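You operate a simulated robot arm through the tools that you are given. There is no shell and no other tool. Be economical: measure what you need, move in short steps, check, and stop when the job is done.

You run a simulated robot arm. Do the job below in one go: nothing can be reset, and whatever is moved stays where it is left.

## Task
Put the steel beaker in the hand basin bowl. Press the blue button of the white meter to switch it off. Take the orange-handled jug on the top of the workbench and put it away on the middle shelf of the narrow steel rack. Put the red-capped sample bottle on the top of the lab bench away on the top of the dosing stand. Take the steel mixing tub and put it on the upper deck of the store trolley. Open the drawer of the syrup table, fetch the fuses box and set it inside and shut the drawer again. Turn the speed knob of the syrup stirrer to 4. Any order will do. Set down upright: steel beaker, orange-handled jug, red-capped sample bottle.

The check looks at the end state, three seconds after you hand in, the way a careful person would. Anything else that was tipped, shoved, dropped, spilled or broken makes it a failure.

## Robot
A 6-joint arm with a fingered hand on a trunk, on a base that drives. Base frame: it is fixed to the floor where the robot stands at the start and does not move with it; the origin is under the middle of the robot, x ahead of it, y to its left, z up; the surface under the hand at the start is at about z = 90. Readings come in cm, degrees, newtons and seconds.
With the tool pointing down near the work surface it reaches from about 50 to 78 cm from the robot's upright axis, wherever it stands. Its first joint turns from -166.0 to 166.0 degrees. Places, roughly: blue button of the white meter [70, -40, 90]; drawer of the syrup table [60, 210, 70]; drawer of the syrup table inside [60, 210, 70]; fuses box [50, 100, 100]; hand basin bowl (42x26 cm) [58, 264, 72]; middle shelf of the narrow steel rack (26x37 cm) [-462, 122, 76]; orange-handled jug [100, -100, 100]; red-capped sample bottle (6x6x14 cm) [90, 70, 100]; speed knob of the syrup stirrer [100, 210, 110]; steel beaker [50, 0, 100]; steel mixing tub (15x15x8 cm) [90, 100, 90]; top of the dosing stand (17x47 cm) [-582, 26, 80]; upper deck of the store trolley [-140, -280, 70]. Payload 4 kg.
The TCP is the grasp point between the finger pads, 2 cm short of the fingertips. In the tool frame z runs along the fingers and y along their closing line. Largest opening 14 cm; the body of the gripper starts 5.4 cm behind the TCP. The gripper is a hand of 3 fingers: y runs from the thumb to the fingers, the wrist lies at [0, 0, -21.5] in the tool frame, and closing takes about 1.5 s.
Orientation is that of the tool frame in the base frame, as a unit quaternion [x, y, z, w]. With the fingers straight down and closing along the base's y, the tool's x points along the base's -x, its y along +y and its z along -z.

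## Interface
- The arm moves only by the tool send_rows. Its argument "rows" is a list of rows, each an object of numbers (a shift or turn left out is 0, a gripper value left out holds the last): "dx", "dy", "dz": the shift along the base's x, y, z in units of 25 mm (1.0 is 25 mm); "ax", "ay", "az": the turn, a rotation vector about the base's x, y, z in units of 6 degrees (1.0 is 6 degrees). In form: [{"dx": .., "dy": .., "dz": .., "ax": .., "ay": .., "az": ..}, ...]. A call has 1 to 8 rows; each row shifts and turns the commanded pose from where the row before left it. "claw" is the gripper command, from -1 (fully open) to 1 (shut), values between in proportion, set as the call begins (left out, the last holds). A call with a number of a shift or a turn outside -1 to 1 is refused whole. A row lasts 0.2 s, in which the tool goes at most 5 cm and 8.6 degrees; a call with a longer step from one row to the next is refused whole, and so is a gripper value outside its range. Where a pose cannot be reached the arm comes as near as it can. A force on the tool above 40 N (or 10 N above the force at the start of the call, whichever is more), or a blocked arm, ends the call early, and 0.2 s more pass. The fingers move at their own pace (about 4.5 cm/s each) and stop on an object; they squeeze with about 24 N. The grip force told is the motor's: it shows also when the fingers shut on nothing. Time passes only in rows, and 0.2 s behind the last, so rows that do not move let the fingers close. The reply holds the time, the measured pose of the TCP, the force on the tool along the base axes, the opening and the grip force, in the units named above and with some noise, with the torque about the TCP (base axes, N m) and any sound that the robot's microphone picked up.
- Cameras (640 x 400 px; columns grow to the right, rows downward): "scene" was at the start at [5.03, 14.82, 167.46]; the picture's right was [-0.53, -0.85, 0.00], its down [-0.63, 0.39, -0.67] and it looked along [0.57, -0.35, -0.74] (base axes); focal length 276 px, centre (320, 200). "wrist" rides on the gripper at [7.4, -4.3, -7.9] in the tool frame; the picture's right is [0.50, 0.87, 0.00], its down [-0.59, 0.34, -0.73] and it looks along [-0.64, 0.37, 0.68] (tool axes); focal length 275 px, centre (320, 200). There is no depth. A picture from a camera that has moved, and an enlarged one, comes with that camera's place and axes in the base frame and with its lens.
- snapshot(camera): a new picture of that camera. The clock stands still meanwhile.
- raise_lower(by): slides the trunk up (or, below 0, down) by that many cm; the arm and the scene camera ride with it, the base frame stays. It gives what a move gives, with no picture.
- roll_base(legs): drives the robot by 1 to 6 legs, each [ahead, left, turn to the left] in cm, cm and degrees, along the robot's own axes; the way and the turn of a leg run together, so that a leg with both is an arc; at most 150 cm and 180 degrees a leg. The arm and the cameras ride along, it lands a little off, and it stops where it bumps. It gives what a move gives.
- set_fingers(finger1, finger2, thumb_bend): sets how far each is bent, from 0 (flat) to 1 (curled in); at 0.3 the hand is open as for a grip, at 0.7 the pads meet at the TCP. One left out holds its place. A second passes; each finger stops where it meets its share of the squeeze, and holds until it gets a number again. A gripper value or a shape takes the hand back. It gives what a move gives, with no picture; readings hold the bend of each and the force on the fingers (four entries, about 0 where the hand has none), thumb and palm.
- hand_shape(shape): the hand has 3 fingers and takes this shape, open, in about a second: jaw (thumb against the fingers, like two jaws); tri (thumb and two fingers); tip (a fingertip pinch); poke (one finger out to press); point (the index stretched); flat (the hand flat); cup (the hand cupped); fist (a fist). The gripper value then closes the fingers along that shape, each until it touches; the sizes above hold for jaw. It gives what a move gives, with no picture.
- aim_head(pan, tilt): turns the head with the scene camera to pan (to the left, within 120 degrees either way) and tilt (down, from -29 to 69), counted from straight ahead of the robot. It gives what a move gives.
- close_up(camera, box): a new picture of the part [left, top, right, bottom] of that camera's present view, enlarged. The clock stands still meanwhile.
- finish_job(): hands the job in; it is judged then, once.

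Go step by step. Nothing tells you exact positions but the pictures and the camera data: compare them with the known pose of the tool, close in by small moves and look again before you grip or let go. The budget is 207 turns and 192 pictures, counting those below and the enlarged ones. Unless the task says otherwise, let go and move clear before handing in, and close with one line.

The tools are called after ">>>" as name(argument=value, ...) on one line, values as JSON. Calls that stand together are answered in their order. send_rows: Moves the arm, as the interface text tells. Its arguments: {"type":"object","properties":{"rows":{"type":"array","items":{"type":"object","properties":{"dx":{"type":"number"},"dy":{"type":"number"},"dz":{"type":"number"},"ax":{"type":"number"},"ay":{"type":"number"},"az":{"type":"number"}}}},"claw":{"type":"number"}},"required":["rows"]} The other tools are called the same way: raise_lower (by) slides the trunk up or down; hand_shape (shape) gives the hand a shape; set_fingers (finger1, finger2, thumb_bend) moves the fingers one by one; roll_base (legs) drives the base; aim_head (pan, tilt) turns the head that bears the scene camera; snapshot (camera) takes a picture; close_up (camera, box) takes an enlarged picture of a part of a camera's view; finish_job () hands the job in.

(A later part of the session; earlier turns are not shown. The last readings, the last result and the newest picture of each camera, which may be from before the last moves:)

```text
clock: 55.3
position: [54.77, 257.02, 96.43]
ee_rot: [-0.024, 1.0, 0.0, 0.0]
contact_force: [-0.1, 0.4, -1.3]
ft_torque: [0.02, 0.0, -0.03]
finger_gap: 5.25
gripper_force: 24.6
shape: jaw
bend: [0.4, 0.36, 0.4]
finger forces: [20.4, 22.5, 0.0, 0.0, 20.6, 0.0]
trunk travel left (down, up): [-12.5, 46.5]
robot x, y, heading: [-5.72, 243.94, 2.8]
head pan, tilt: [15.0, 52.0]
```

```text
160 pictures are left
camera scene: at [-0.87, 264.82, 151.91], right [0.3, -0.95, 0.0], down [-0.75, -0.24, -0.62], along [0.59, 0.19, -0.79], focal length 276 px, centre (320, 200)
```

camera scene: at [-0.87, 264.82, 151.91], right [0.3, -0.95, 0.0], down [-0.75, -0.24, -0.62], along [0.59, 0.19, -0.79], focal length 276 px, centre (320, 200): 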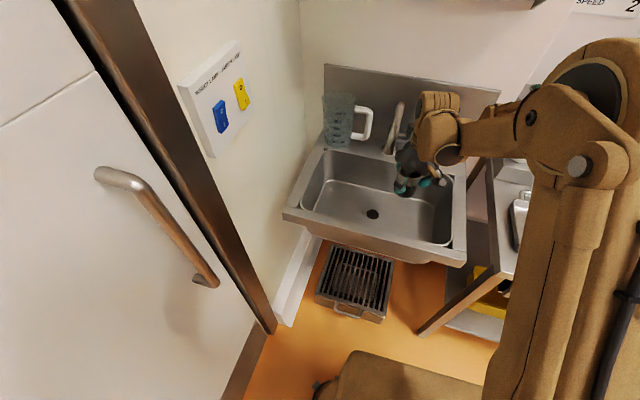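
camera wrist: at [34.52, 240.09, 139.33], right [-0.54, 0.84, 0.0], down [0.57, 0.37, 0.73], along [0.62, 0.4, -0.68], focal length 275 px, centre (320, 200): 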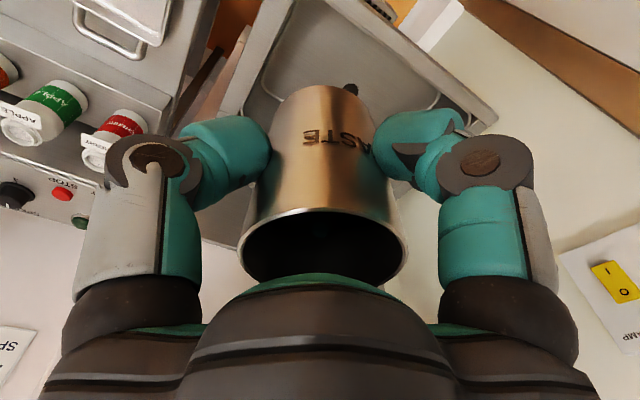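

>>> send_rows(rows=[{"dz": -1}, {"dz": -1}, {"dz": -1}, {"dz": -1}, {"dz": -1}, {"dz": -0.8}, {}])

>>> send_rows(rows=[{"dz": -0.3}, {"dz": -0.3}, {"dz": -0.2}, {"dz": -0.2}, {"dz": -0.1}, {"dz": -0.1}])

>>> close_up(camera="scene", box=[280, 120, 500, 270])

>>> snapshot(camera="wrist")

```text
clock: 56.9
position: [54.98, 257.03, 81.7]
ee_rot: [-0.024, 1.0, 0.0, 0.0]
contact_force: [0.1, -0.4, -0.3]
ft_torque: [0.02, 0.02, -0.02]
finger_gap: 5.23
gripper_force: 24.6
shape: jaw
bend: [0.4, 0.36, 0.4]
finger forces: [20.3, 22.8, 0.1, 0.1, 20.6, 0.1]
trunk travel left (down, up): [-12.5, 46.5]
robot x, y, heading: [-5.7, 243.82, 2.6]
head pan, tilt: [15.0, 52.0]
```

```text
clock: 58.3
position: [54.95, 256.94, 78.8]
ee_rot: [-0.023, 1.0, 0.0, 0.0]
contact_force: [-0.1, -0.3, -1.4]
ft_torque: [-0.04, 0.02, 0.01]
finger_gap: 5.24
gripper_force: 23.8
shape: jaw
bend: [0.4, 0.36, 0.4]
finger forces: [20.5, 22.8, 0.0, 0.0, 20.6, 0.1]
trunk travel left (down, up): [-12.5, 46.5]
robot x, y, heading: [-5.37, 243.66, 2.6]
head pan, tilt: [15.0, 52.0]
```

```text
2.67 times, centred on (390, 195) of scene
camera zoom: at [-0.89, 264.81, 151.91], right [0.3, -0.95, 0.0], down [-0.75, -0.24, -0.62], along [0.59, 0.19, -0.79], focal length 736 px, centre (133, 213)
```

zoom: 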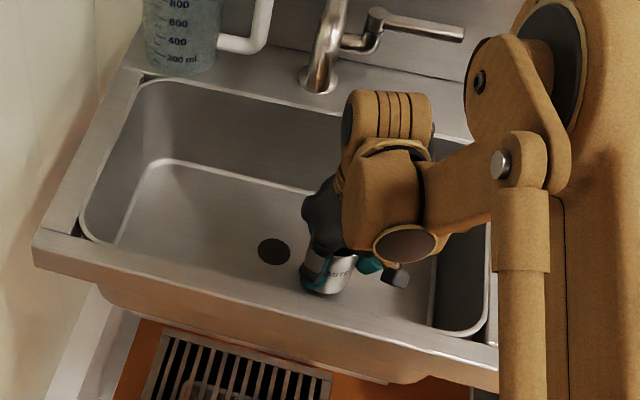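

```text
158 pictures are left
camera wrist: at [47.72, 252.28, 86.76], right [-0.54, 0.84, 0.0], down [0.57, 0.37, 0.73], along [0.62, 0.4, -0.68], focal length 275 px, centre (320, 200)
```

wrist: 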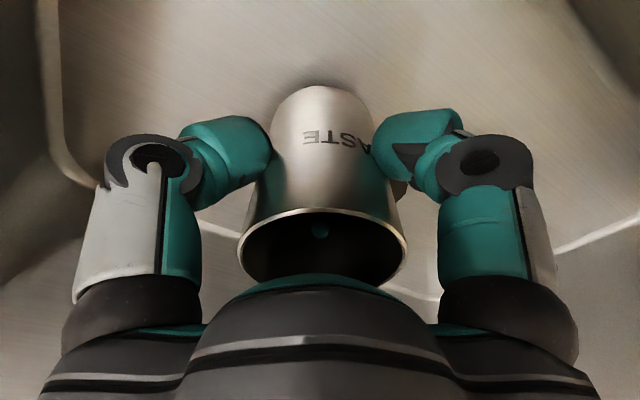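

>>> send_rows(rows=[{"dz": -0.1}, {"dz": -0.1}, {"dz": -0.1}, {"dz": -0.1}, {"dz": -0.1}])

```text
clock: 59.5
position: [54.9, 256.91, 77.64]
ee_rot: [-0.023, 1.0, 0.0, -0.001]
contact_force: [-0.2, -0.2, 1.0]
ft_torque: [-0.05, -0.04, -0.01]
finger_gap: 5.25
gripper_force: 24.3
shape: jaw
bend: [0.4, 0.36, 0.4]
finger forces: [20.3, 23.0, 0.0, 0.0, 21.0, 0.1]
trunk travel left (down, up): [-12.5, 46.5]
robot x, y, heading: [-5.43, 243.8, 2.5]
head pan, tilt: [15.0, 52.0]
```

>>> send_rows(rows=[{"dz": -0.06}, {"dz": -0.06}, {"dz": -0.06}, {"dz": -0.06}, {"dz": -0.06}])

```text
clock: 60.4
position: [54.88, 256.9, 77.28]
ee_rot: [-0.025, 1.0, -0.001, 0.002]
contact_force: [0.6, 0.5, 32.8]
ft_torque: [-0.11, -0.12, 0.0]
finger_gap: 5.49
gripper_force: 24.2
shape: jaw
bend: [0.4, 0.36, 0.4]
finger forces: [25.4, 27.6, 0.0, 0.1, 29.1, 0.0]
trunk travel left (down, up): [-12.5, 46.5]
robot x, y, heading: [-5.43, 243.71, 2.5]
head pan, tilt: [15.0, 52.0]
stopped in row 4: the force on the tool passed its limit at 42 N (the readings are from after the stop); the commanded pose is now the measured one
```

Contact with the bowl floor. Easing up a hair, opening and lifting straight up.

>>> send_rows(rows=[{"dz": 0.08}, {}])

>>> send_rows(rows=[{}, {}, {}, {}, {}], claw=-0.3)

>>> send_rows(rows=[{"dz": 1}, {"dz": 1}, {"dz": 1}, {"dz": 1}, {"dz": 1}, {"dz": 1}, {"dz": 1}, {"dz": 1}])

>>> raise_lower(by=27)

>>> snapshot(camera="scene")

```text
clock: 61.0
position: [54.92, 256.89, 77.36]
ee_rot: [-0.024, 1.0, 0.0, 0.001]
contact_force: [-0.3, -0.8, 19.6]
ft_torque: [-0.15, -0.09, -0.01]
finger_gap: 5.49
gripper_force: 23.6
shape: jaw
bend: [0.4, 0.36, 0.4]
finger forces: [24.8, 26.6, 0.1, 0.1, 27.4, 0.0]
trunk travel left (down, up): [-12.5, 46.5]
robot x, y, heading: [-5.63, 243.69, 2.9]
head pan, tilt: [15.0, 52.0]
```

```text
clock: 62.2
position: [54.95, 256.94, 77.3]
ee_rot: [-0.023, 1.0, -0.001, 0.0]
contact_force: [0.5, 0.3, 0.3]
ft_torque: [-0.01, -0.01, 0.01]
finger_gap: 9.04
gripper_force: 0.0
shape: jaw
bend: [0.29, 0.29, 0.27]
finger forces: [0.0, 0.0, 0.1, 0.0, 0.1, 0.0]
trunk travel left (down, up): [-12.5, 46.5]
robot x, y, heading: [-5.12, 243.66, 2.7]
head pan, tilt: [15.0, 52.0]
```

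```text
clock: 64.0
position: [54.82, 256.96, 97.63]
ee_rot: [-0.023, 1.0, 0.0, 0.0]
contact_force: [0.1, 0.5, 0.4]
ft_torque: [-0.01, 0.02, -0.02]
finger_gap: 9.03
gripper_force: 0.1
shape: jaw
bend: [0.29, 0.29, 0.27]
finger forces: [0.0, 0.0, 0.0, 0.1, 0.0, 0.0]
trunk travel left (down, up): [-12.5, 46.5]
robot x, y, heading: [-5.42, 243.59, 2.9]
head pan, tilt: [15.0, 52.0]
```

```text
clock: 66.7
position: [54.67, 256.83, 124.43]
ee_rot: [-0.023, 1.0, 0.001, 0.0]
contact_force: [0.4, 0.9, 0.8]
ft_torque: [0.01, -0.04, 0.02]
finger_gap: 9.02
gripper_force: 0.1
shape: jaw
bend: [0.29, 0.29, 0.27]
finger forces: [0.0, 0.0, 0.0, 0.1, 0.0, 0.0]
trunk travel left (down, up): [-39.5, 19.5]
robot x, y, heading: [-5.86, 243.6, 2.6]
head pan, tilt: [15.0, 52.0]
```

```text
157 pictures are left
camera scene: at [-0.89, 264.82, 178.9], right [0.3, -0.95, 0.0], down [-0.75, -0.24, -0.62], along [0.59, 0.19, -0.79], focal length 276 px, centre (320, 200)
```

scene: 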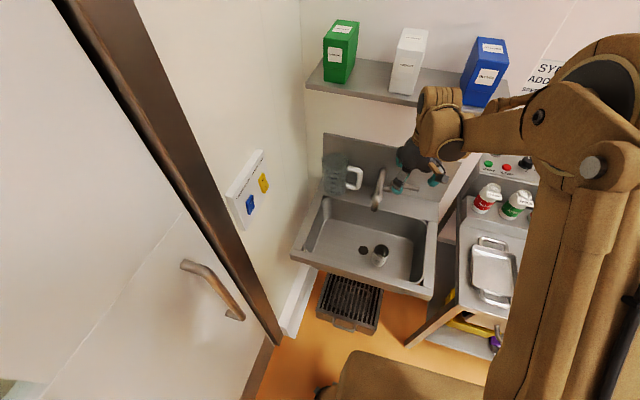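

The beaker stands upright in the bowl. Next the stirrer knob: I'll retract, slide right along the syrup table and look at the control panel.

>>> send_rows(rows=[{"dx": -0.8, "dy": -0.9, "dz": 1}, {"dx": -0.8, "dy": -0.9, "dz": 1}, {"dx": -0.8, "dy": -0.9, "dz": 1}, {"dx": -0.8, "dy": -0.9, "dz": 1}, {"dx": -0.8, "dy": -0.9}])

>>> roll_base(legs=[[4, -35, -2.5]])

>>> aim_head(pan=0, tilt=40)

>>> snapshot(camera="scene")

>>> snapshot(camera="wrist")

```text
clock: 67.9
position: [44.7, 245.65, 134.6]
ee_rot: [-0.025, 1.0, 0.0, 0.001]
contact_force: [-0.1, -0.3, -0.7]
ft_torque: [0.01, -0.01, -0.01]
finger_gap: 9.05
gripper_force: 0.0
shape: jaw
bend: [0.29, 0.29, 0.27]
finger forces: [0.0, 0.0, 0.0, 0.0, 0.0, 0.0]
trunk travel left (down, up): [-39.5, 19.5]
robot x, y, heading: [-5.54, 243.55, 2.8]
head pan, tilt: [15.0, 52.0]
```

```text
clock: 70.2
position: [49.34, 208.14, 134.49]
ee_rot: [0.007, 1.0, 0.0, 0.0]
contact_force: [-0.5, -0.7, 0.4]
ft_torque: [-0.01, 0.02, 0.04]
finger_gap: 9.07
gripper_force: 0.1
shape: jaw
bend: [0.29, 0.29, 0.27]
finger forces: [0.0, 0.0, 0.0, 0.1, 0.1, 0.0]
trunk travel left (down, up): [-39.5, 19.5]
robot x, y, heading: [-1.3, 209.4, -0.7]
head pan, tilt: [15.0, 52.0]
```

```text
clock: 71.0
position: [49.28, 208.33, 134.46]
ee_rot: [0.007, 1.0, 0.0, 0.0]
contact_force: [-0.6, -0.4, 0.9]
ft_torque: [0.03, 0.01, -0.01]
finger_gap: 9.03
gripper_force: 0.1
shape: jaw
bend: [0.29, 0.29, 0.27]
finger forces: [0.1, 0.1, 0.1, 0.0, 0.1, 0.0]
trunk travel left (down, up): [-39.5, 19.5]
robot x, y, heading: [-1.14, 209.11, -0.8]
head pan, tilt: [0.0, 40.0]
```

```text
156 pictures are left
camera scene: at [6.12, 228.21, 180.59], right [-0.01, -1.0, 0.0], down [-0.64, 0.01, -0.77], along [0.77, -0.01, -0.64], focal length 276 px, centre (320, 200)
```

scene: 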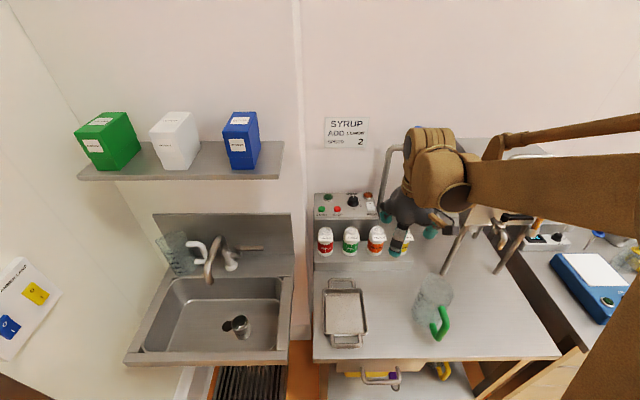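

```text
155 pictures are left
camera wrist: at [41.87, 204.15, 142.48], right [-0.49, 0.87, 0.0], down [0.59, 0.33, 0.73], along [0.64, 0.36, -0.68], focal length 275 px, centre (320, 200)
```

wrist: 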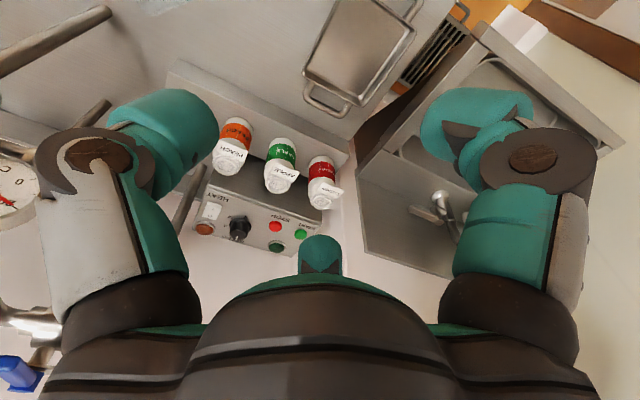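

>>> close_up(camera="scene", box=[300, 180, 400, 260])

>>> close_up(camera="wrist", box=[180, 180, 320, 270])

>>> close_up(camera="scene", box=[300, 250, 580, 400])

```text
5.00 times, centred on (350, 220) of scene
camera zoom: at [6.12, 228.21, 180.59], right [-0.01, -1.0, 0.0], down [-0.64, 0.01, -0.77], along [0.77, -0.01, -0.64], focal length 1379 px, centre (170, 100)
```

zoom: 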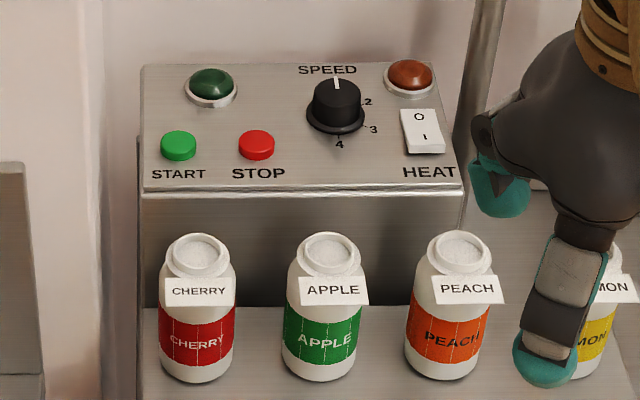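

```text
4.44 times, centred on (250, 225) of wrist
camera zoom: at [41.87, 204.15, 142.48], right [-0.49, 0.87, 0.0], down [0.59, 0.33, 0.73], along [0.64, 0.36, -0.68], focal length 1224 px, centre (631, 89)
```

zoom: 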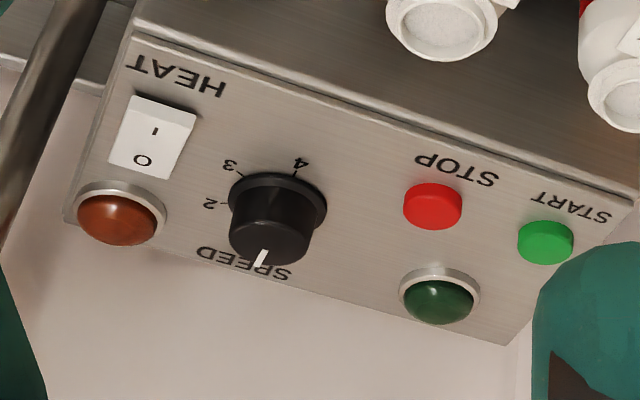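

```text
2.29 times, centred on (440, 325) of scene
camera zoom: at [6.12, 228.21, 180.59], right [-0.01, -1.0, 0.0], down [-0.64, 0.01, -0.77], along [0.77, -0.01, -0.64], focal length 631 px, centre (46, -86)
```

zoom: 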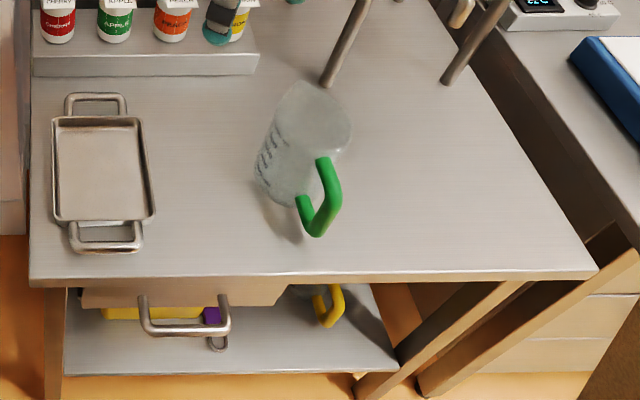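

The knob (pointer at top, "4" at the bottom, roughly a half turn clockwise) is at about (95.5, 213, 106) on a horizontal panel. It's far, so I need to see how close the base can get to the table.

>>> aim_head(pan=0, tilt=69)

>>> snapshot(camera="scene")

```text
clock: 71.9
position: [49.39, 208.14, 134.5]
ee_rot: [0.007, 1.0, 0.001, 0.0]
contact_force: [0.0, 0.1, 1.0]
ft_torque: [0.01, 0.03, -0.02]
finger_gap: 9.06
gripper_force: 0.1
shape: jaw
bend: [0.29, 0.29, 0.27]
finger forces: [0.0, 0.0, 0.1, 0.0, 0.0, 0.0]
trunk travel left (down, up): [-39.5, 19.5]
robot x, y, heading: [-1.0, 209.42, -0.7]
head pan, tilt: [0.0, 68.8]
```

```text
151 pictures are left
camera scene: at [3.23, 228.21, 176.99], right [-0.01, -1.0, 0.0], down [-0.93, 0.01, -0.36], along [0.36, -0.01, -0.93], focal length 276 px, centre (320, 200)
```

scene: 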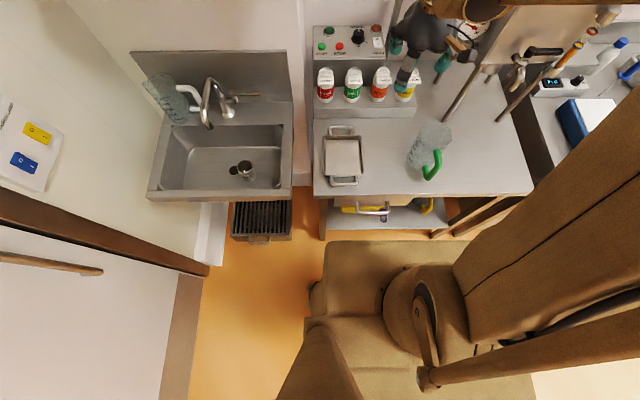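

The base has about 7 cm left before the lower shelf. I'll edge forward 5 cm, then see how far the arm reaches at this height.

>>> roll_base(legs=[[5, -2, 0.7]])

>>> send_rows(rows=[{"dx": 1, "dy": 0.4}, {"dx": 1, "dy": 0.4}, {"dx": 1, "dy": 0.4}, {"dx": 1}, {"dx": 1}, {"dx": 1}, {"dx": 1}, {"dx": 1}], claw=0)

>>> send_rows(rows=[{"dx": 1}, {"dx": 1}, {"dx": 1}, {"dx": 1}, {"dx": 1}, {}])

>>> aim_head(pan=0, tilt=45)

>>> snapshot(camera="scene")

```text
clock: 72.8
position: [54.48, 206.68, 134.46]
ee_rot: [0.001, 1.0, 0.0, -0.001]
contact_force: [0.6, 0.3, -1.0]
ft_torque: [0.03, 0.01, 0.0]
finger_gap: 9.04
gripper_force: 0.1
shape: jaw
bend: [0.29, 0.29, 0.27]
finger forces: [0.1, 0.0, 0.0, 0.0, 0.0, 0.1]
trunk travel left (down, up): [-39.5, 19.5]
robot x, y, heading: [3.66, 207.1, -0.1]
head pan, tilt: [0.0, 68.8]
```

```text
clock: 74.6
position: [74.57, 209.94, 134.75]
ee_rot: [0.001, 1.0, 0.0, 0.0]
contact_force: [0.1, 1.1, -0.1]
ft_torque: [0.01, 0.03, -0.01]
finger_gap: 7.04
gripper_force: 0.1
shape: jaw
bend: [0.34, 0.34, 0.33]
finger forces: [0.0, 0.0, 0.0, 0.0, 0.1, 0.0]
trunk travel left (down, up): [-39.5, 19.5]
robot x, y, heading: [3.79, 207.23, 0.0]
head pan, tilt: [0.0, 68.8]
```

```text
clock: 76.0
position: [84.78, 209.74, 134.36]
ee_rot: [0.0, 1.0, 0.0, 0.001]
contact_force: [0.2, 0.3, -0.4]
ft_torque: [-0.04, -0.01, -0.04]
finger_gap: 7.05
gripper_force: 0.0
shape: jaw
bend: [0.34, 0.34, 0.33]
finger forces: [0.1, 0.0, 0.0, 0.0, 0.0, 0.1]
out of reach, approached as far as the arm can: row 5
trunk travel left (down, up): [-39.5, 19.5]
robot x, y, heading: [3.73, 207.22, -0.2]
head pan, tilt: [0.0, 68.8]
```

```text
clock: 76.9
position: [84.87, 209.66, 134.45]
ee_rot: [0.0, 1.0, 0.001, 0.0]
contact_force: [-0.4, -0.8, 0.1]
ft_torque: [0.01, 0.0, -0.01]
finger_gap: 7.04
gripper_force: 0.1
shape: jaw
bend: [0.34, 0.34, 0.33]
finger forces: [0.0, 0.1, 0.1, 0.0, 0.0, 0.1]
trunk travel left (down, up): [-39.5, 19.5]
robot x, y, heading: [3.9, 207.33, -0.0]
head pan, tilt: [0.0, 45.0]
```

```text
150 pictures are left
camera scene: at [10.41, 226.18, 179.86], right [0.0, -1.0, 0.0], down [-0.71, 0.0, -0.71], along [0.71, 0.0, -0.71], focal length 276 px, centre (320, 200)
```

scene: 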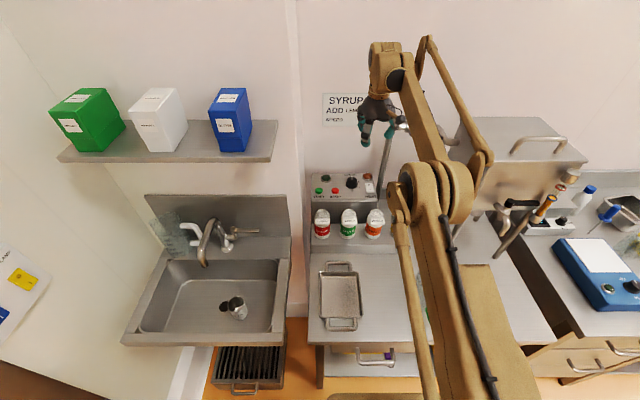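

Tool-down reach ends at 85, so I'll tilt the fingers about 30° forward. First lower the trunk to level the arm with the knob height, tilting as I go.

>>> raise_lower(by=-12)

>>> send_rows(rows=[{"ay": -1, "dy": 0.3}, {"ay": -1, "dy": 0.3}, {"ay": -1, "dy": 0.3}, {"ay": -1, "dy": 0.3}, {"ay": -1, "dx": 0.8}, {"dx": 1}, {"dx": 1}, {"dx": 1}])

>>> snapshot(camera="scene")

>>> snapshot(camera="wrist")

```text
clock: 78.4
position: [84.85, 209.6, 122.48]
ee_rot: [0.001, 1.0, 0.001, 0.0]
contact_force: [0.7, -1.0, 0.1]
ft_torque: [-0.02, -0.03, 0.01]
finger_gap: 7.0
gripper_force: 0.0
shape: jaw
bend: [0.34, 0.34, 0.33]
finger forces: [0.0, 0.1, 0.1, 0.0, 0.0, 0.0]
trunk travel left (down, up): [-27.5, 31.5]
robot x, y, heading: [3.75, 207.27, -0.2]
head pan, tilt: [0.0, 45.0]
```

```text
clock: 80.2
position: [94.61, 212.74, 122.21]
ee_rot: [0.0, 0.966, 0.001, 0.259]
contact_force: [0.6, 0.0, -0.7]
ft_torque: [-0.01, 0.03, 0.03]
finger_gap: 7.05
gripper_force: 0.0
shape: jaw
bend: [0.34, 0.34, 0.33]
finger forces: [0.0, 0.0, 0.1, 0.0, 0.1, 0.0]
trunk travel left (down, up): [-27.5, 31.5]
robot x, y, heading: [3.88, 207.12, -0.4]
head pan, tilt: [0.0, 45.0]
```

```text
149 pictures are left
camera scene: at [10.58, 226.2, 167.86], right [0.0, -1.0, 0.0], down [-0.71, 0.0, -0.71], along [0.71, 0.0, -0.71], focal length 276 px, centre (320, 200)
```

scene: 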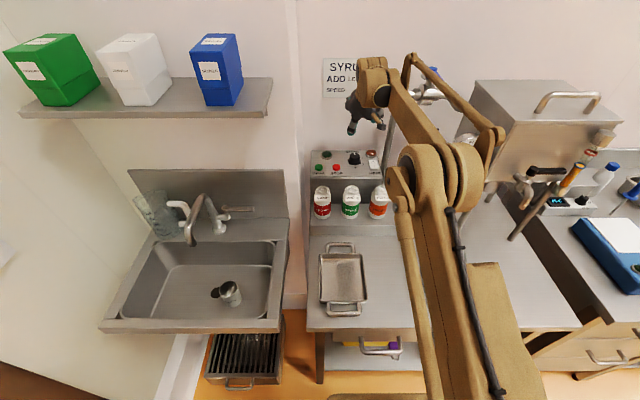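

```text
148 pictures are left
camera wrist: at [84.13, 208.5, 125.37], right [-0.43, 0.87, -0.25], down [0.14, 0.34, 0.93], along [0.89, 0.37, -0.27], focal length 275 px, centre (320, 200)
```

wrist: 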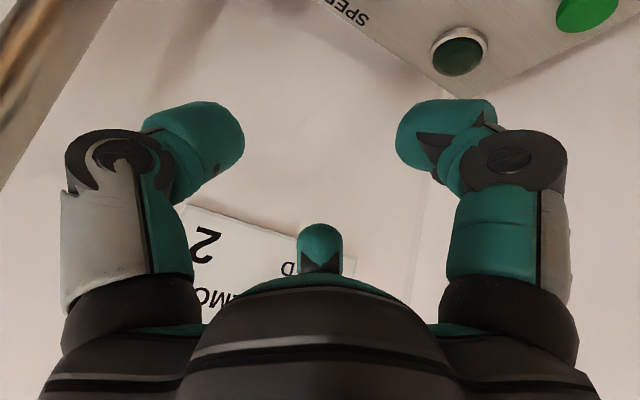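

Reachable with tilt. I'd like less tilt, so I'll pull the hand back a little and edge the base forward until it nearly touches.

>>> send_rows(rows=[{"dx": -1}, {"dx": -1}, {}])

>>> roll_base(legs=[[3, 0, 0]])

>>> roll_base(legs=[[3, 0, 0]])

>>> aim_head(pan=0, tilt=69)

>>> snapshot(camera="scene")

```text
clock: 81.0
position: [89.32, 212.84, 122.33]
ee_rot: [0.002, 0.966, 0.001, 0.259]
contact_force: [-0.4, 0.6, 0.7]
ft_torque: [-0.01, 0.01, 0.02]
finger_gap: 7.03
gripper_force: 0.2
shape: jaw
bend: [0.34, 0.34, 0.33]
finger forces: [0.1, 0.0, 0.0, 0.0, 0.1, 0.1]
trunk travel left (down, up): [-27.5, 31.5]
robot x, y, heading: [3.9, 207.42, -0.4]
head pan, tilt: [0.0, 45.0]
```

```text
clock: 81.8
position: [92.55, 212.66, 122.23]
ee_rot: [0.002, 0.966, 0.0, 0.258]
contact_force: [0.1, 0.7, 0.5]
ft_torque: [-0.04, 0.06, -0.01]
finger_gap: 7.02
gripper_force: 0.1
shape: jaw
bend: [0.34, 0.34, 0.33]
finger forces: [0.0, 0.0, 0.0, 0.1, 0.0, 0.0]
trunk travel left (down, up): [-27.5, 31.5]
robot x, y, heading: [7.16, 206.93, -0.2]
head pan, tilt: [0.0, 45.0]
```

```text
clock: 82.7
position: [95.5, 212.66, 122.19]
ee_rot: [0.001, 0.966, 0.001, 0.258]
contact_force: [0.5, 0.3, -0.3]
ft_torque: [0.03, 0.05, -0.02]
finger_gap: 7.03
gripper_force: 0.0
shape: jaw
bend: [0.34, 0.34, 0.33]
finger forces: [0.0, 0.0, 0.1, 0.0, 0.1, 0.1]
trunk travel left (down, up): [-27.5, 31.5]
robot x, y, heading: [10.22, 207.49, -0.3]
head pan, tilt: [0.0, 45.0]
```

```text
clock: 83.6
position: [95.43, 212.7, 122.26]
ee_rot: [0.002, 0.966, 0.0, 0.259]
contact_force: [0.0, -0.1, -0.1]
ft_torque: [0.01, -0.01, 0.03]
finger_gap: 7.03
gripper_force: 0.1
shape: jaw
bend: [0.34, 0.34, 0.33]
finger forces: [0.0, 0.1, 0.1, 0.0, 0.1, 0.0]
trunk travel left (down, up): [-27.5, 31.5]
robot x, y, heading: [10.16, 207.16, -0.3]
head pan, tilt: [0.0, 68.8]
```

```text
147 pictures are left
camera scene: at [13.96, 226.17, 164.99], right [0.0, -1.0, 0.0], down [-0.93, 0.0, -0.36], along [0.36, 0.0, -0.93], focal length 276 px, centre (320, 200)
```

scene: 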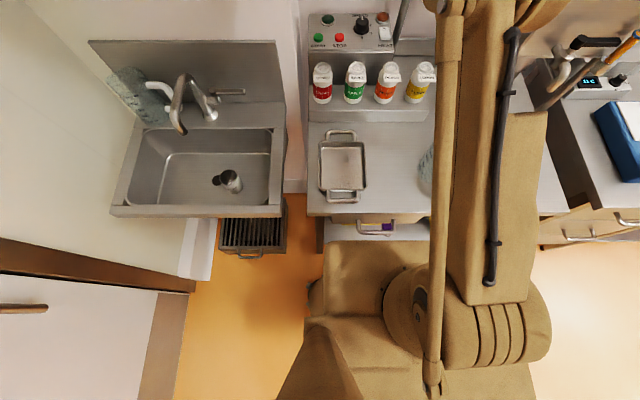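

The base is now at x≈10, enough for only ~12° of tilt. I'll reduce the tilt, look at the knob again for a precise fix.

>>> aim_head(pan=0, tilt=40)

>>> send_rows(rows=[{"ay": 1}, {"ay": 1}, {"ay": 1}, {}])

>>> close_up(camera="scene", box=[290, 90, 430, 190])

>>> snapshot(camera="wrist")

```text
clock: 84.5
position: [95.32, 212.78, 122.41]
ee_rot: [0.002, 0.966, 0.0, 0.259]
contact_force: [-0.1, 0.2, -0.7]
ft_torque: [0.01, 0.0, -0.01]
finger_gap: 7.05
gripper_force: 0.1
shape: jaw
bend: [0.34, 0.34, 0.33]
finger forces: [0.1, 0.0, 0.0, 0.0, 0.1, 0.1]
trunk travel left (down, up): [-27.5, 31.5]
robot x, y, heading: [10.21, 206.78, -0.1]
head pan, tilt: [0.0, 40.0]
```

```text
clock: 85.5
position: [95.23, 212.74, 122.58]
ee_rot: [0.002, 0.994, 0.0, 0.105]
contact_force: [0.2, -0.1, 0.3]
ft_torque: [-0.01, -0.04, -0.02]
finger_gap: 7.04
gripper_force: 0.1
shape: jaw
bend: [0.34, 0.34, 0.33]
finger forces: [0.0, 0.1, 0.0, 0.1, 0.0, 0.0]
trunk travel left (down, up): [-27.5, 31.5]
robot x, y, heading: [10.01, 207.21, -0.2]
head pan, tilt: [0.0, 40.0]
```

```text
4.00 times, centred on (360, 140) of scene
camera zoom: at [16.69, 226.15, 168.6], right [0.0, -1.0, 0.0], down [-0.64, 0.0, -0.77], along [0.77, 0.0, -0.64], focal length 1104 px, centre (160, 440)
```

zoom: 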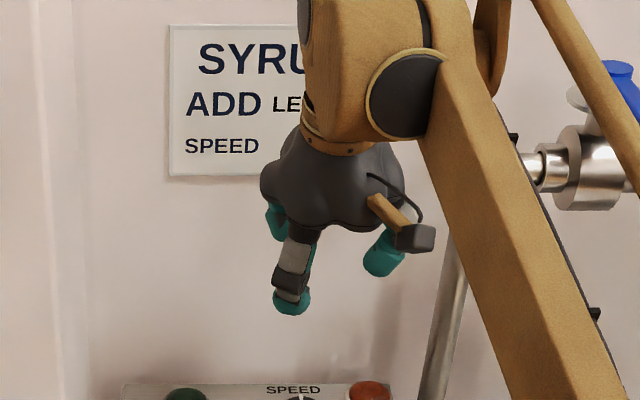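

```text
145 pictures are left
camera wrist: at [86.24, 208.44, 128.76], right [-0.49, 0.87, -0.1], down [0.42, 0.34, 0.84], along [0.76, 0.36, -0.53], focal length 275 px, centre (320, 200)
```

wrist: 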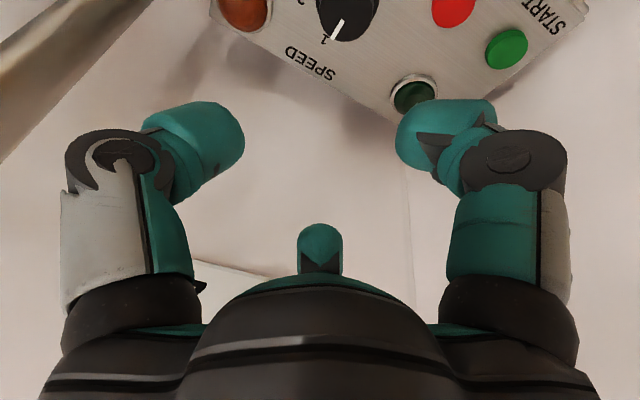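

>>> close_up(camera="scene", box=[310, 170, 410, 240])

```text
5.71 times, centred on (360, 205) of scene
camera zoom: at [16.69, 226.15, 168.6], right [0.0, -1.0, 0.0], down [-0.64, 0.0, -0.77], along [0.77, 0.0, -0.64], focal length 1576 px, centre (91, 171)
```

zoom: 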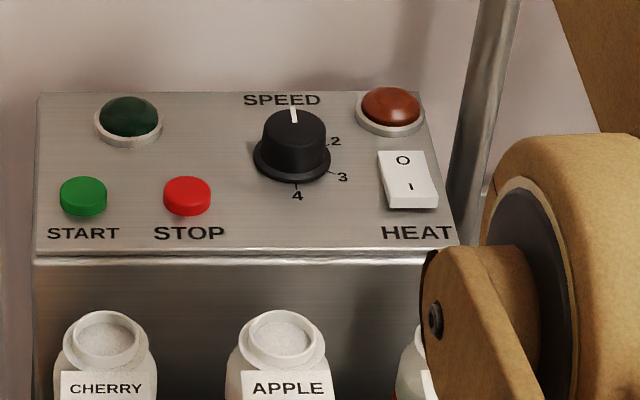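

The knob centre is about (95.4, 213.1), its pointer on "1". Descending with the hand around it, then checking.

>>> send_rows(rows=[{"dx": 0.05, "dy": 0.12, "dz": -1}, {"dz": -1}, {"dz": -1}, {"dz": -1}, {"dz": -0.8}, {"dz": -0.4}, {}])

>>> close_up(camera="scene", box=[310, 160, 410, 230])

>>> snapshot(camera="wrist")

```text
clock: 87.1
position: [95.52, 213.14, 109.28]
ee_rot: [0.001, 0.994, 0.001, 0.105]
contact_force: [-0.4, 0.5, 0.3]
ft_torque: [0.0, -0.03, 0.03]
finger_gap: 7.06
gripper_force: 0.1
shape: jaw
bend: [0.34, 0.34, 0.33]
finger forces: [0.0, 0.0, 0.0, 0.0, 0.0, 0.0]
trunk travel left (down, up): [-27.5, 31.5]
robot x, y, heading: [9.68, 207.36, -0.2]
head pan, tilt: [0.0, 40.0]
```

```text
5.71 times, centred on (360, 195) of scene
camera zoom: at [16.83, 226.15, 168.6], right [0.0, -1.0, 0.0], down [-0.64, 0.0, -0.77], along [0.77, 0.0, -0.64], focal length 1576 px, centre (91, 229)
```

zoom: 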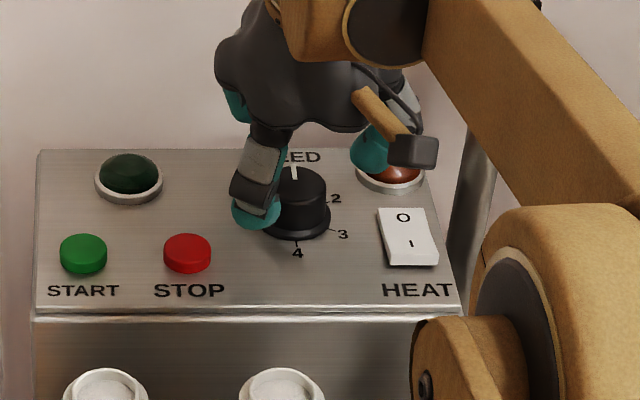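

```text
142 pictures are left
camera wrist: at [86.47, 208.85, 115.57], right [-0.49, 0.87, -0.1], down [0.42, 0.34, 0.84], along [0.76, 0.36, -0.53], focal length 275 px, centre (320, 200)
```

wrist: 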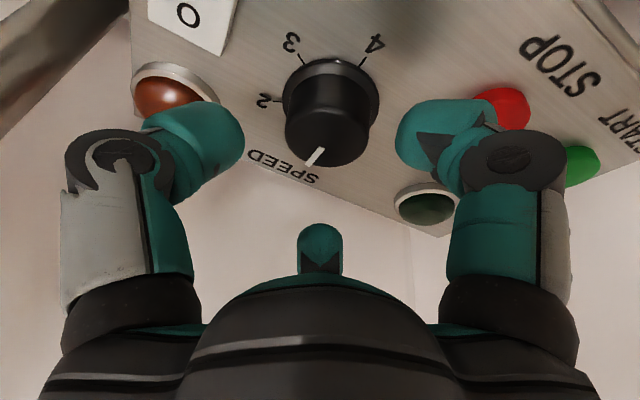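

The hand is nicely around the knob. Before gripping I'll lift slightly and pre-rotate the hand ~90° counter-clockwise about its axis, so that one clockwise sweep can cover the half turn.

>>> send_rows(rows=[{"dx": -0.1, "dy": -0.06, "dz": 1}, {"az": 0.978, "ax": -0.208}, {"az": 0.978, "ax": -0.208}, {"az": 0.978, "ax": -0.208}, {"az": 0.978, "ax": -0.208}, {"az": 0.978, "ax": -0.208}, {"az": 0.978, "ax": -0.208}, {"az": 0.978, "ax": -0.208}])

>>> send_rows(rows=[{"az": 0.978, "ax": -0.208}, {"az": 0.978, "ax": -0.208}, {"az": 0.978, "ax": -0.208}, {"az": 0.978, "ax": -0.208}, {"az": 0.978, "ax": -0.208}, {"az": 0.978, "ax": -0.208}, {"az": 0.978, "ax": -0.208}, {"az": 0.978, "ax": -0.208}])

>>> close_up(camera="scene", box=[290, 140, 430, 230])

>>> snapshot(camera="wrist")

```text
clock: 88.9
position: [95.18, 212.92, 112.03]
ee_rot: [-0.356, 0.929, -0.037, 0.098]
contact_force: [0.0, 0.0, 0.2]
ft_torque: [-0.01, 0.01, -0.01]
finger_gap: 7.03
gripper_force: 0.1
shape: jaw
bend: [0.34, 0.34, 0.33]
finger forces: [0.0, 0.0, 0.0, 0.1, 0.0, 0.0]
trunk travel left (down, up): [-27.5, 31.5]
robot x, y, heading: [9.8, 207.21, -0.3]
head pan, tilt: [0.0, 40.0]
```

```text
clock: 90.7
position: [95.22, 212.84, 111.85]
ee_rot: [-0.683, 0.723, -0.071, 0.076]
contact_force: [0.9, -0.2, 0.4]
ft_torque: [0.01, -0.03, 0.05]
finger_gap: 7.03
gripper_force: 0.0
shape: jaw
bend: [0.34, 0.34, 0.33]
finger forces: [0.0, 0.0, 0.1, 0.0, 0.1, 0.0]
out of reach, approached as far as the arm can: row 8
trunk travel left (down, up): [-27.5, 31.5]
robot x, y, heading: [9.89, 207.13, -0.2]
head pan, tilt: [0.0, 40.0]
```

```text
4.44 times, centred on (360, 185) of scene
camera zoom: at [16.84, 226.15, 168.59], right [0.0, -1.0, 0.0], down [-0.64, 0.0, -0.77], along [0.77, 0.0, -0.64], focal length 1226 px, centre (142, 267)
```

zoom: 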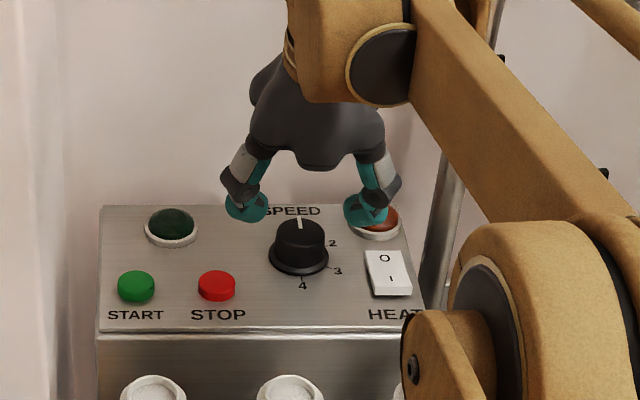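

```text
140 pictures are left
camera wrist: at [97.29, 205.28, 120.49], right [-0.87, -0.45, -0.19], down [-0.45, 0.61, 0.65], along [-0.18, 0.66, -0.73], focal length 275 px, centre (320, 200)
```

wrist: 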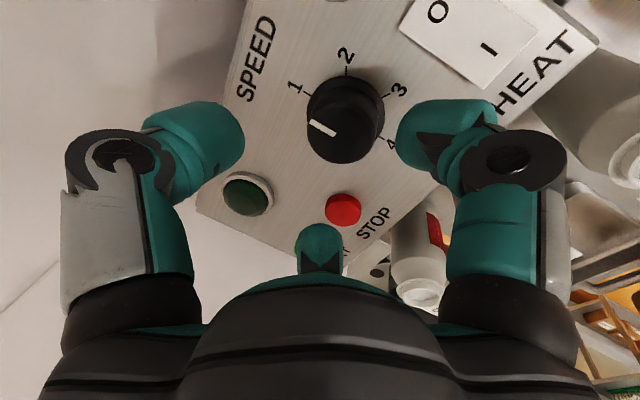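

Labels 1–4 are visible and the pointer is on 1. Descending around the knob and gripping.

>>> send_rows(rows=[{"dz": -0.8}, {"dz": -0.5}, {"dz": -0.3}, {"dz": -0.1}, {}])

>>> close_up(camera="scene", box=[320, 160, 400, 220])

>>> snapshot(camera="wrist")

```text
clock: 91.9
position: [95.25, 212.81, 107.63]
ee_rot: [-0.682, 0.724, -0.071, 0.076]
contact_force: [0.1, -0.3, 0.7]
ft_torque: [-0.01, 0.01, 0.02]
finger_gap: 7.04
gripper_force: 0.1
shape: jaw
bend: [0.34, 0.34, 0.33]
finger forces: [0.1, 0.0, 0.0, 0.0, 0.0, 0.1]
trunk travel left (down, up): [-27.5, 31.5]
robot x, y, heading: [9.84, 206.92, -0.4]
head pan, tilt: [0.0, 40.0]
```

```text
6.67 times, centred on (360, 190) of scene
camera zoom: at [16.84, 226.15, 168.59], right [0.0, -1.0, 0.0], down [-0.64, 0.0, -0.77], along [0.77, 0.0, -0.64], focal length 1839 px, centre (53, 267)
```

zoom: 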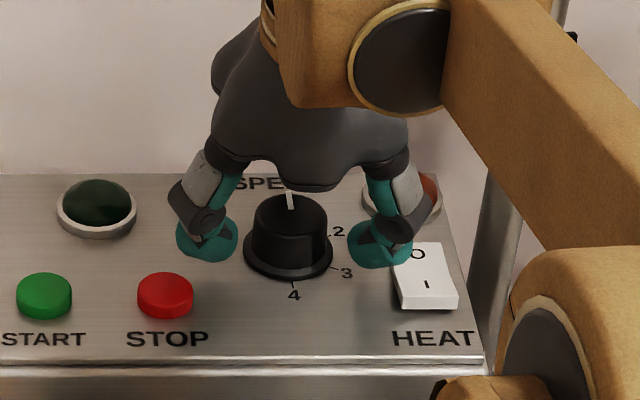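

```text
138 pictures are left
camera wrist: at [97.35, 205.21, 116.26], right [-0.87, -0.45, -0.19], down [-0.45, 0.61, 0.65], along [-0.18, 0.66, -0.73], focal length 275 px, centre (320, 200)
```

wrist: 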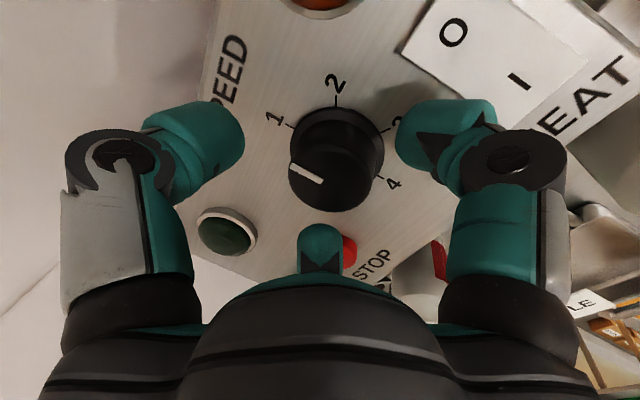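

>>> send_rows(rows=[{"dz": -0.12}, {"dz": -0.12}, {}])

>>> send_rows(rows=[{}, {}, {}, {}, {}, {}], claw=1)

>>> snapshot(camera="wrist")

```text
clock: 92.7
position: [95.12, 212.76, 107.15]
ee_rot: [-0.683, 0.723, -0.074, 0.075]
contact_force: [-0.6, 0.6, -0.3]
ft_torque: [-0.03, -0.01, 0.04]
finger_gap: 6.99
gripper_force: 0.0
shape: jaw
bend: [0.34, 0.34, 0.33]
finger forces: [0.0, 0.1, 0.0, 0.0, 0.1, 0.1]
trunk travel left (down, up): [-27.5, 31.5]
robot x, y, heading: [9.82, 207.37, -0.3]
head pan, tilt: [0.0, 40.0]
```

```text
clock: 94.1
position: [95.1, 212.91, 107.03]
ee_rot: [-0.683, 0.723, -0.072, 0.076]
contact_force: [1.2, -0.3, -2.5]
ft_torque: [-0.01, -0.06, -0.07]
finger_gap: 3.35
gripper_force: 23.7
shape: jaw
bend: [0.46, 0.45, 0.48]
finger forces: [19.6, 20.2, 0.0, 0.0, 19.8, 0.0]
trunk travel left (down, up): [-27.5, 31.5]
robot x, y, heading: [9.99, 207.05, -0.3]
head pan, tilt: [0.0, 40.0]
```

```text
137 pictures are left
camera wrist: at [97.22, 205.14, 115.61], right [-0.87, -0.45, -0.19], down [-0.45, 0.61, 0.65], along [-0.18, 0.66, -0.73], focal length 275 px, centre (320, 200)
```

wrist: 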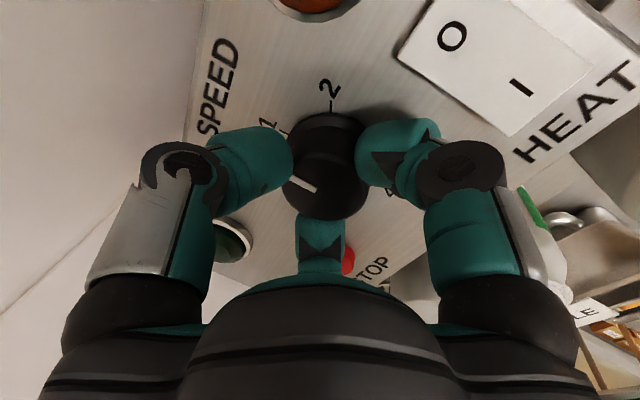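

Knob gripped by all three fingers. Turning clockwise about the tool axis; first 48°, then check.

>>> send_rows(rows=[{"az": -0.978, "ax": 0.208}, {"az": -0.978, "ax": 0.208}, {"az": -0.978, "ax": 0.208}, {"az": -0.978, "ax": 0.208}, {"az": -0.978, "ax": 0.208}, {"az": -0.978, "ax": 0.208}, {"az": -0.978, "ax": 0.208}, {"az": -0.978, "ax": 0.208}])

>>> snapshot(camera="wrist")

```text
clock: 95.9
position: [94.98, 212.58, 107.02]
ee_rot: [-0.328, 0.939, -0.035, 0.099]
contact_force: [-7.9, -14.0, -0.9]
ft_torque: [-0.61, 0.45, 0.03]
finger_gap: 3.28
gripper_force: 24.0
shape: jaw
bend: [0.46, 0.46, 0.48]
finger forces: [30.8, 16.8, 0.0, 0.0, 21.3, 0.0]
trunk travel left (down, up): [-27.5, 31.5]
robot x, y, heading: [9.88, 207.5, -0.4]
head pan, tilt: [0.0, 40.0]
```

```text
136 pictures are left
camera wrist: at [90.29, 204.66, 114.23], right [-0.91, 0.37, -0.19], down [0.09, 0.63, 0.77], along [0.4, 0.68, -0.61], focal length 275 px, centre (320, 200)
```

wrist: 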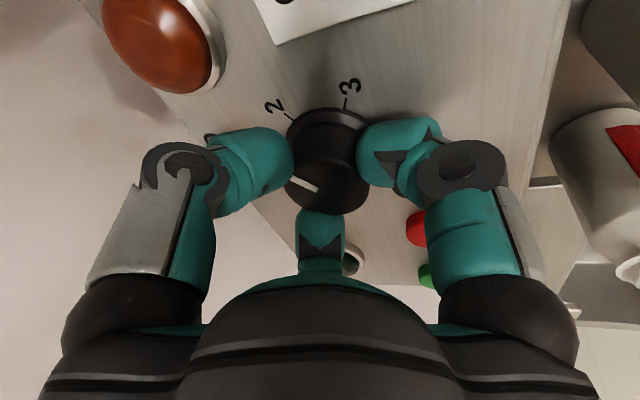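

Turning works. Continuing clockwise.

>>> send_rows(rows=[{"dy": -0.06, "dx": -0.04, "az": -0.978, "ax": 0.208}, {"az": -0.978, "ax": 0.208}, {"az": -0.978, "ax": 0.208}, {"az": -0.978, "ax": 0.208}, {"az": -0.978, "ax": 0.208}, {"az": -0.978, "ax": 0.208}, {"az": -0.978, "ax": 0.208}, {"az": -0.978, "ax": 0.208}])

>>> snapshot(camera="wrist")

```text
clock: 97.7
position: [94.94, 212.55, 107.27]
ee_rot: [0.082, 0.991, 0.008, 0.105]
contact_force: [-21.7, -11.9, 1.5]
ft_torque: [-0.27, 0.22, 0.01]
finger_gap: 3.3
gripper_force: 24.1
shape: jaw
bend: [0.45, 0.47, 0.48]
finger forces: [24.1, 14.3, 0.0, 0.1, 27.0, 0.0]
trunk travel left (down, up): [-27.5, 31.5]
robot x, y, heading: [10.13, 207.24, -0.3]
head pan, tilt: [0.0, 40.0]
```

```text
135 pictures are left
camera wrist: at [85.38, 209.55, 113.37], right [-0.34, 0.94, -0.07], down [0.47, 0.24, 0.85], along [0.81, 0.26, -0.52], focal length 275 px, centre (320, 200)
```

wrist: 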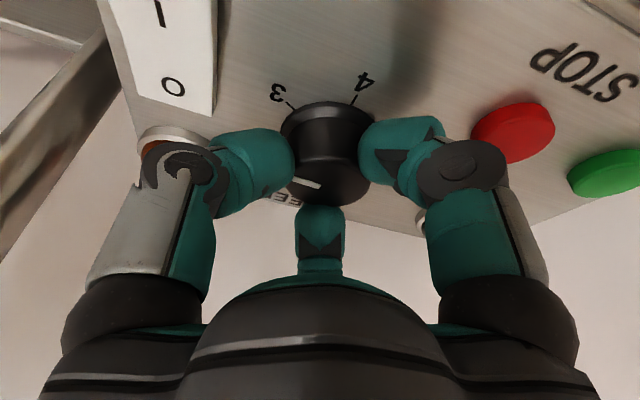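

>>> send_rows(rows=[{"dy": -0.06, "dx": -0.1, "az": -0.978, "ax": 0.208}, {"az": -0.978, "ax": 0.208}, {"az": -0.978, "ax": 0.208}, {"az": -0.978, "ax": 0.208}, {"az": -0.978, "ax": 0.208}, {"az": -0.978, "ax": 0.208}, {"az": -0.978, "ax": 0.208}, {"az": -0.978, "ax": 0.208}])

>>> snapshot(camera="wrist")

```text
clock: 99.5
position: [94.6, 212.59, 107.22]
ee_rot: [0.477, 0.872, 0.051, 0.093]
contact_force: [-12.6, -0.6, 10.8]
ft_torque: [-0.53, 0.23, 0.01]
finger_gap: 3.39
gripper_force: 23.9
shape: jaw
bend: [0.46, 0.47, 0.48]
finger forces: [17.8, 20.2, 0.0, 0.0, 33.6, 0.1]
trunk travel left (down, up): [-27.5, 31.5]
robot x, y, heading: [9.87, 207.2, -0.3]
head pan, tilt: [0.0, 40.0]
```

```text
134 pictures are left
camera wrist: at [85.45, 216.56, 113.45], right [0.45, 0.89, 0.1], down [0.44, -0.31, 0.84], along [0.78, -0.34, -0.53], focal length 275 px, centre (320, 200)
```

wrist: 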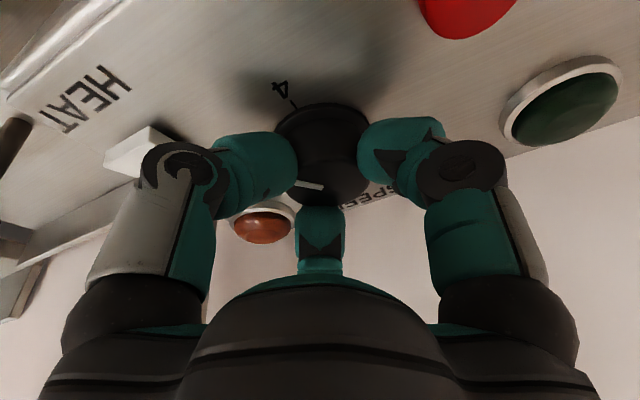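

The knob is at ~144° from the start; about 30° more is needed to bring the pointer on to 4.

>>> send_rows(rows=[{"dx": -0.06, "az": -0.978, "ax": 0.208}, {"az": -0.978, "ax": 0.208}, {"az": -0.978, "ax": 0.208}, {"az": -0.978, "ax": 0.208}, {"az": -0.978, "ax": 0.208}, {"az": -0.2, "ax": 0.04}, {}])

>>> snapshot(camera="wrist")

>>> close_up(camera="scene", box=[320, 160, 400, 220])

```text
clock: 101.1
position: [94.5, 212.69, 107.25]
ee_rot: [0.694, 0.712, 0.073, 0.077]
contact_force: [-4.3, 14.7, 18.9]
ft_torque: [-0.36, 0.26, 0.09]
finger_gap: 3.41
gripper_force: 24.0
shape: jaw
bend: [0.46, 0.46, 0.48]
finger forces: [19.5, 26.4, 0.0, 0.1, 32.3, 0.0]
trunk travel left (down, up): [-27.5, 31.5]
robot x, y, heading: [10.07, 207.31, -0.4]
head pan, tilt: [0.0, 40.0]
```

```text
133 pictures are left
camera wrist: at [88.36, 220.09, 114.1], right [0.83, 0.52, 0.18], down [0.19, -0.58, 0.79], along [0.52, -0.63, -0.58], focal length 275 px, centre (320, 200)
```

wrist: 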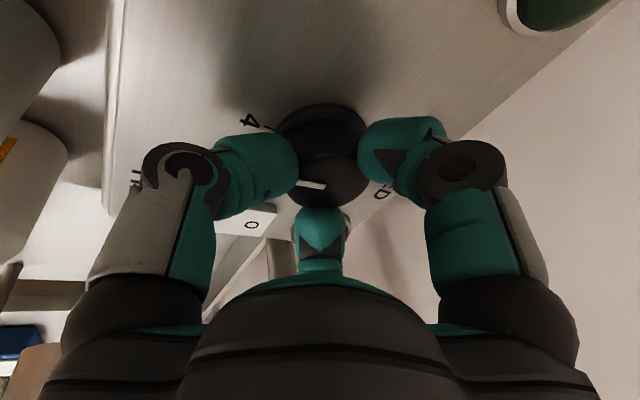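

```text
6.67 times, centred on (360, 190) of scene
camera zoom: at [16.45, 226.41, 168.59], right [0.0, -1.0, 0.0], down [-0.64, 0.0, -0.77], along [0.77, 0.0, -0.64], focal length 1839 px, centre (53, 267)
```

zoom: 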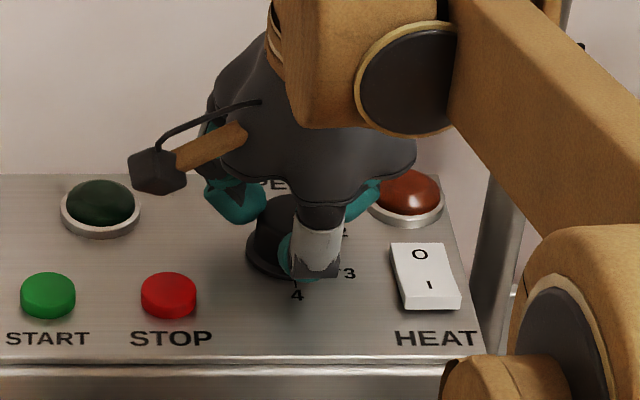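

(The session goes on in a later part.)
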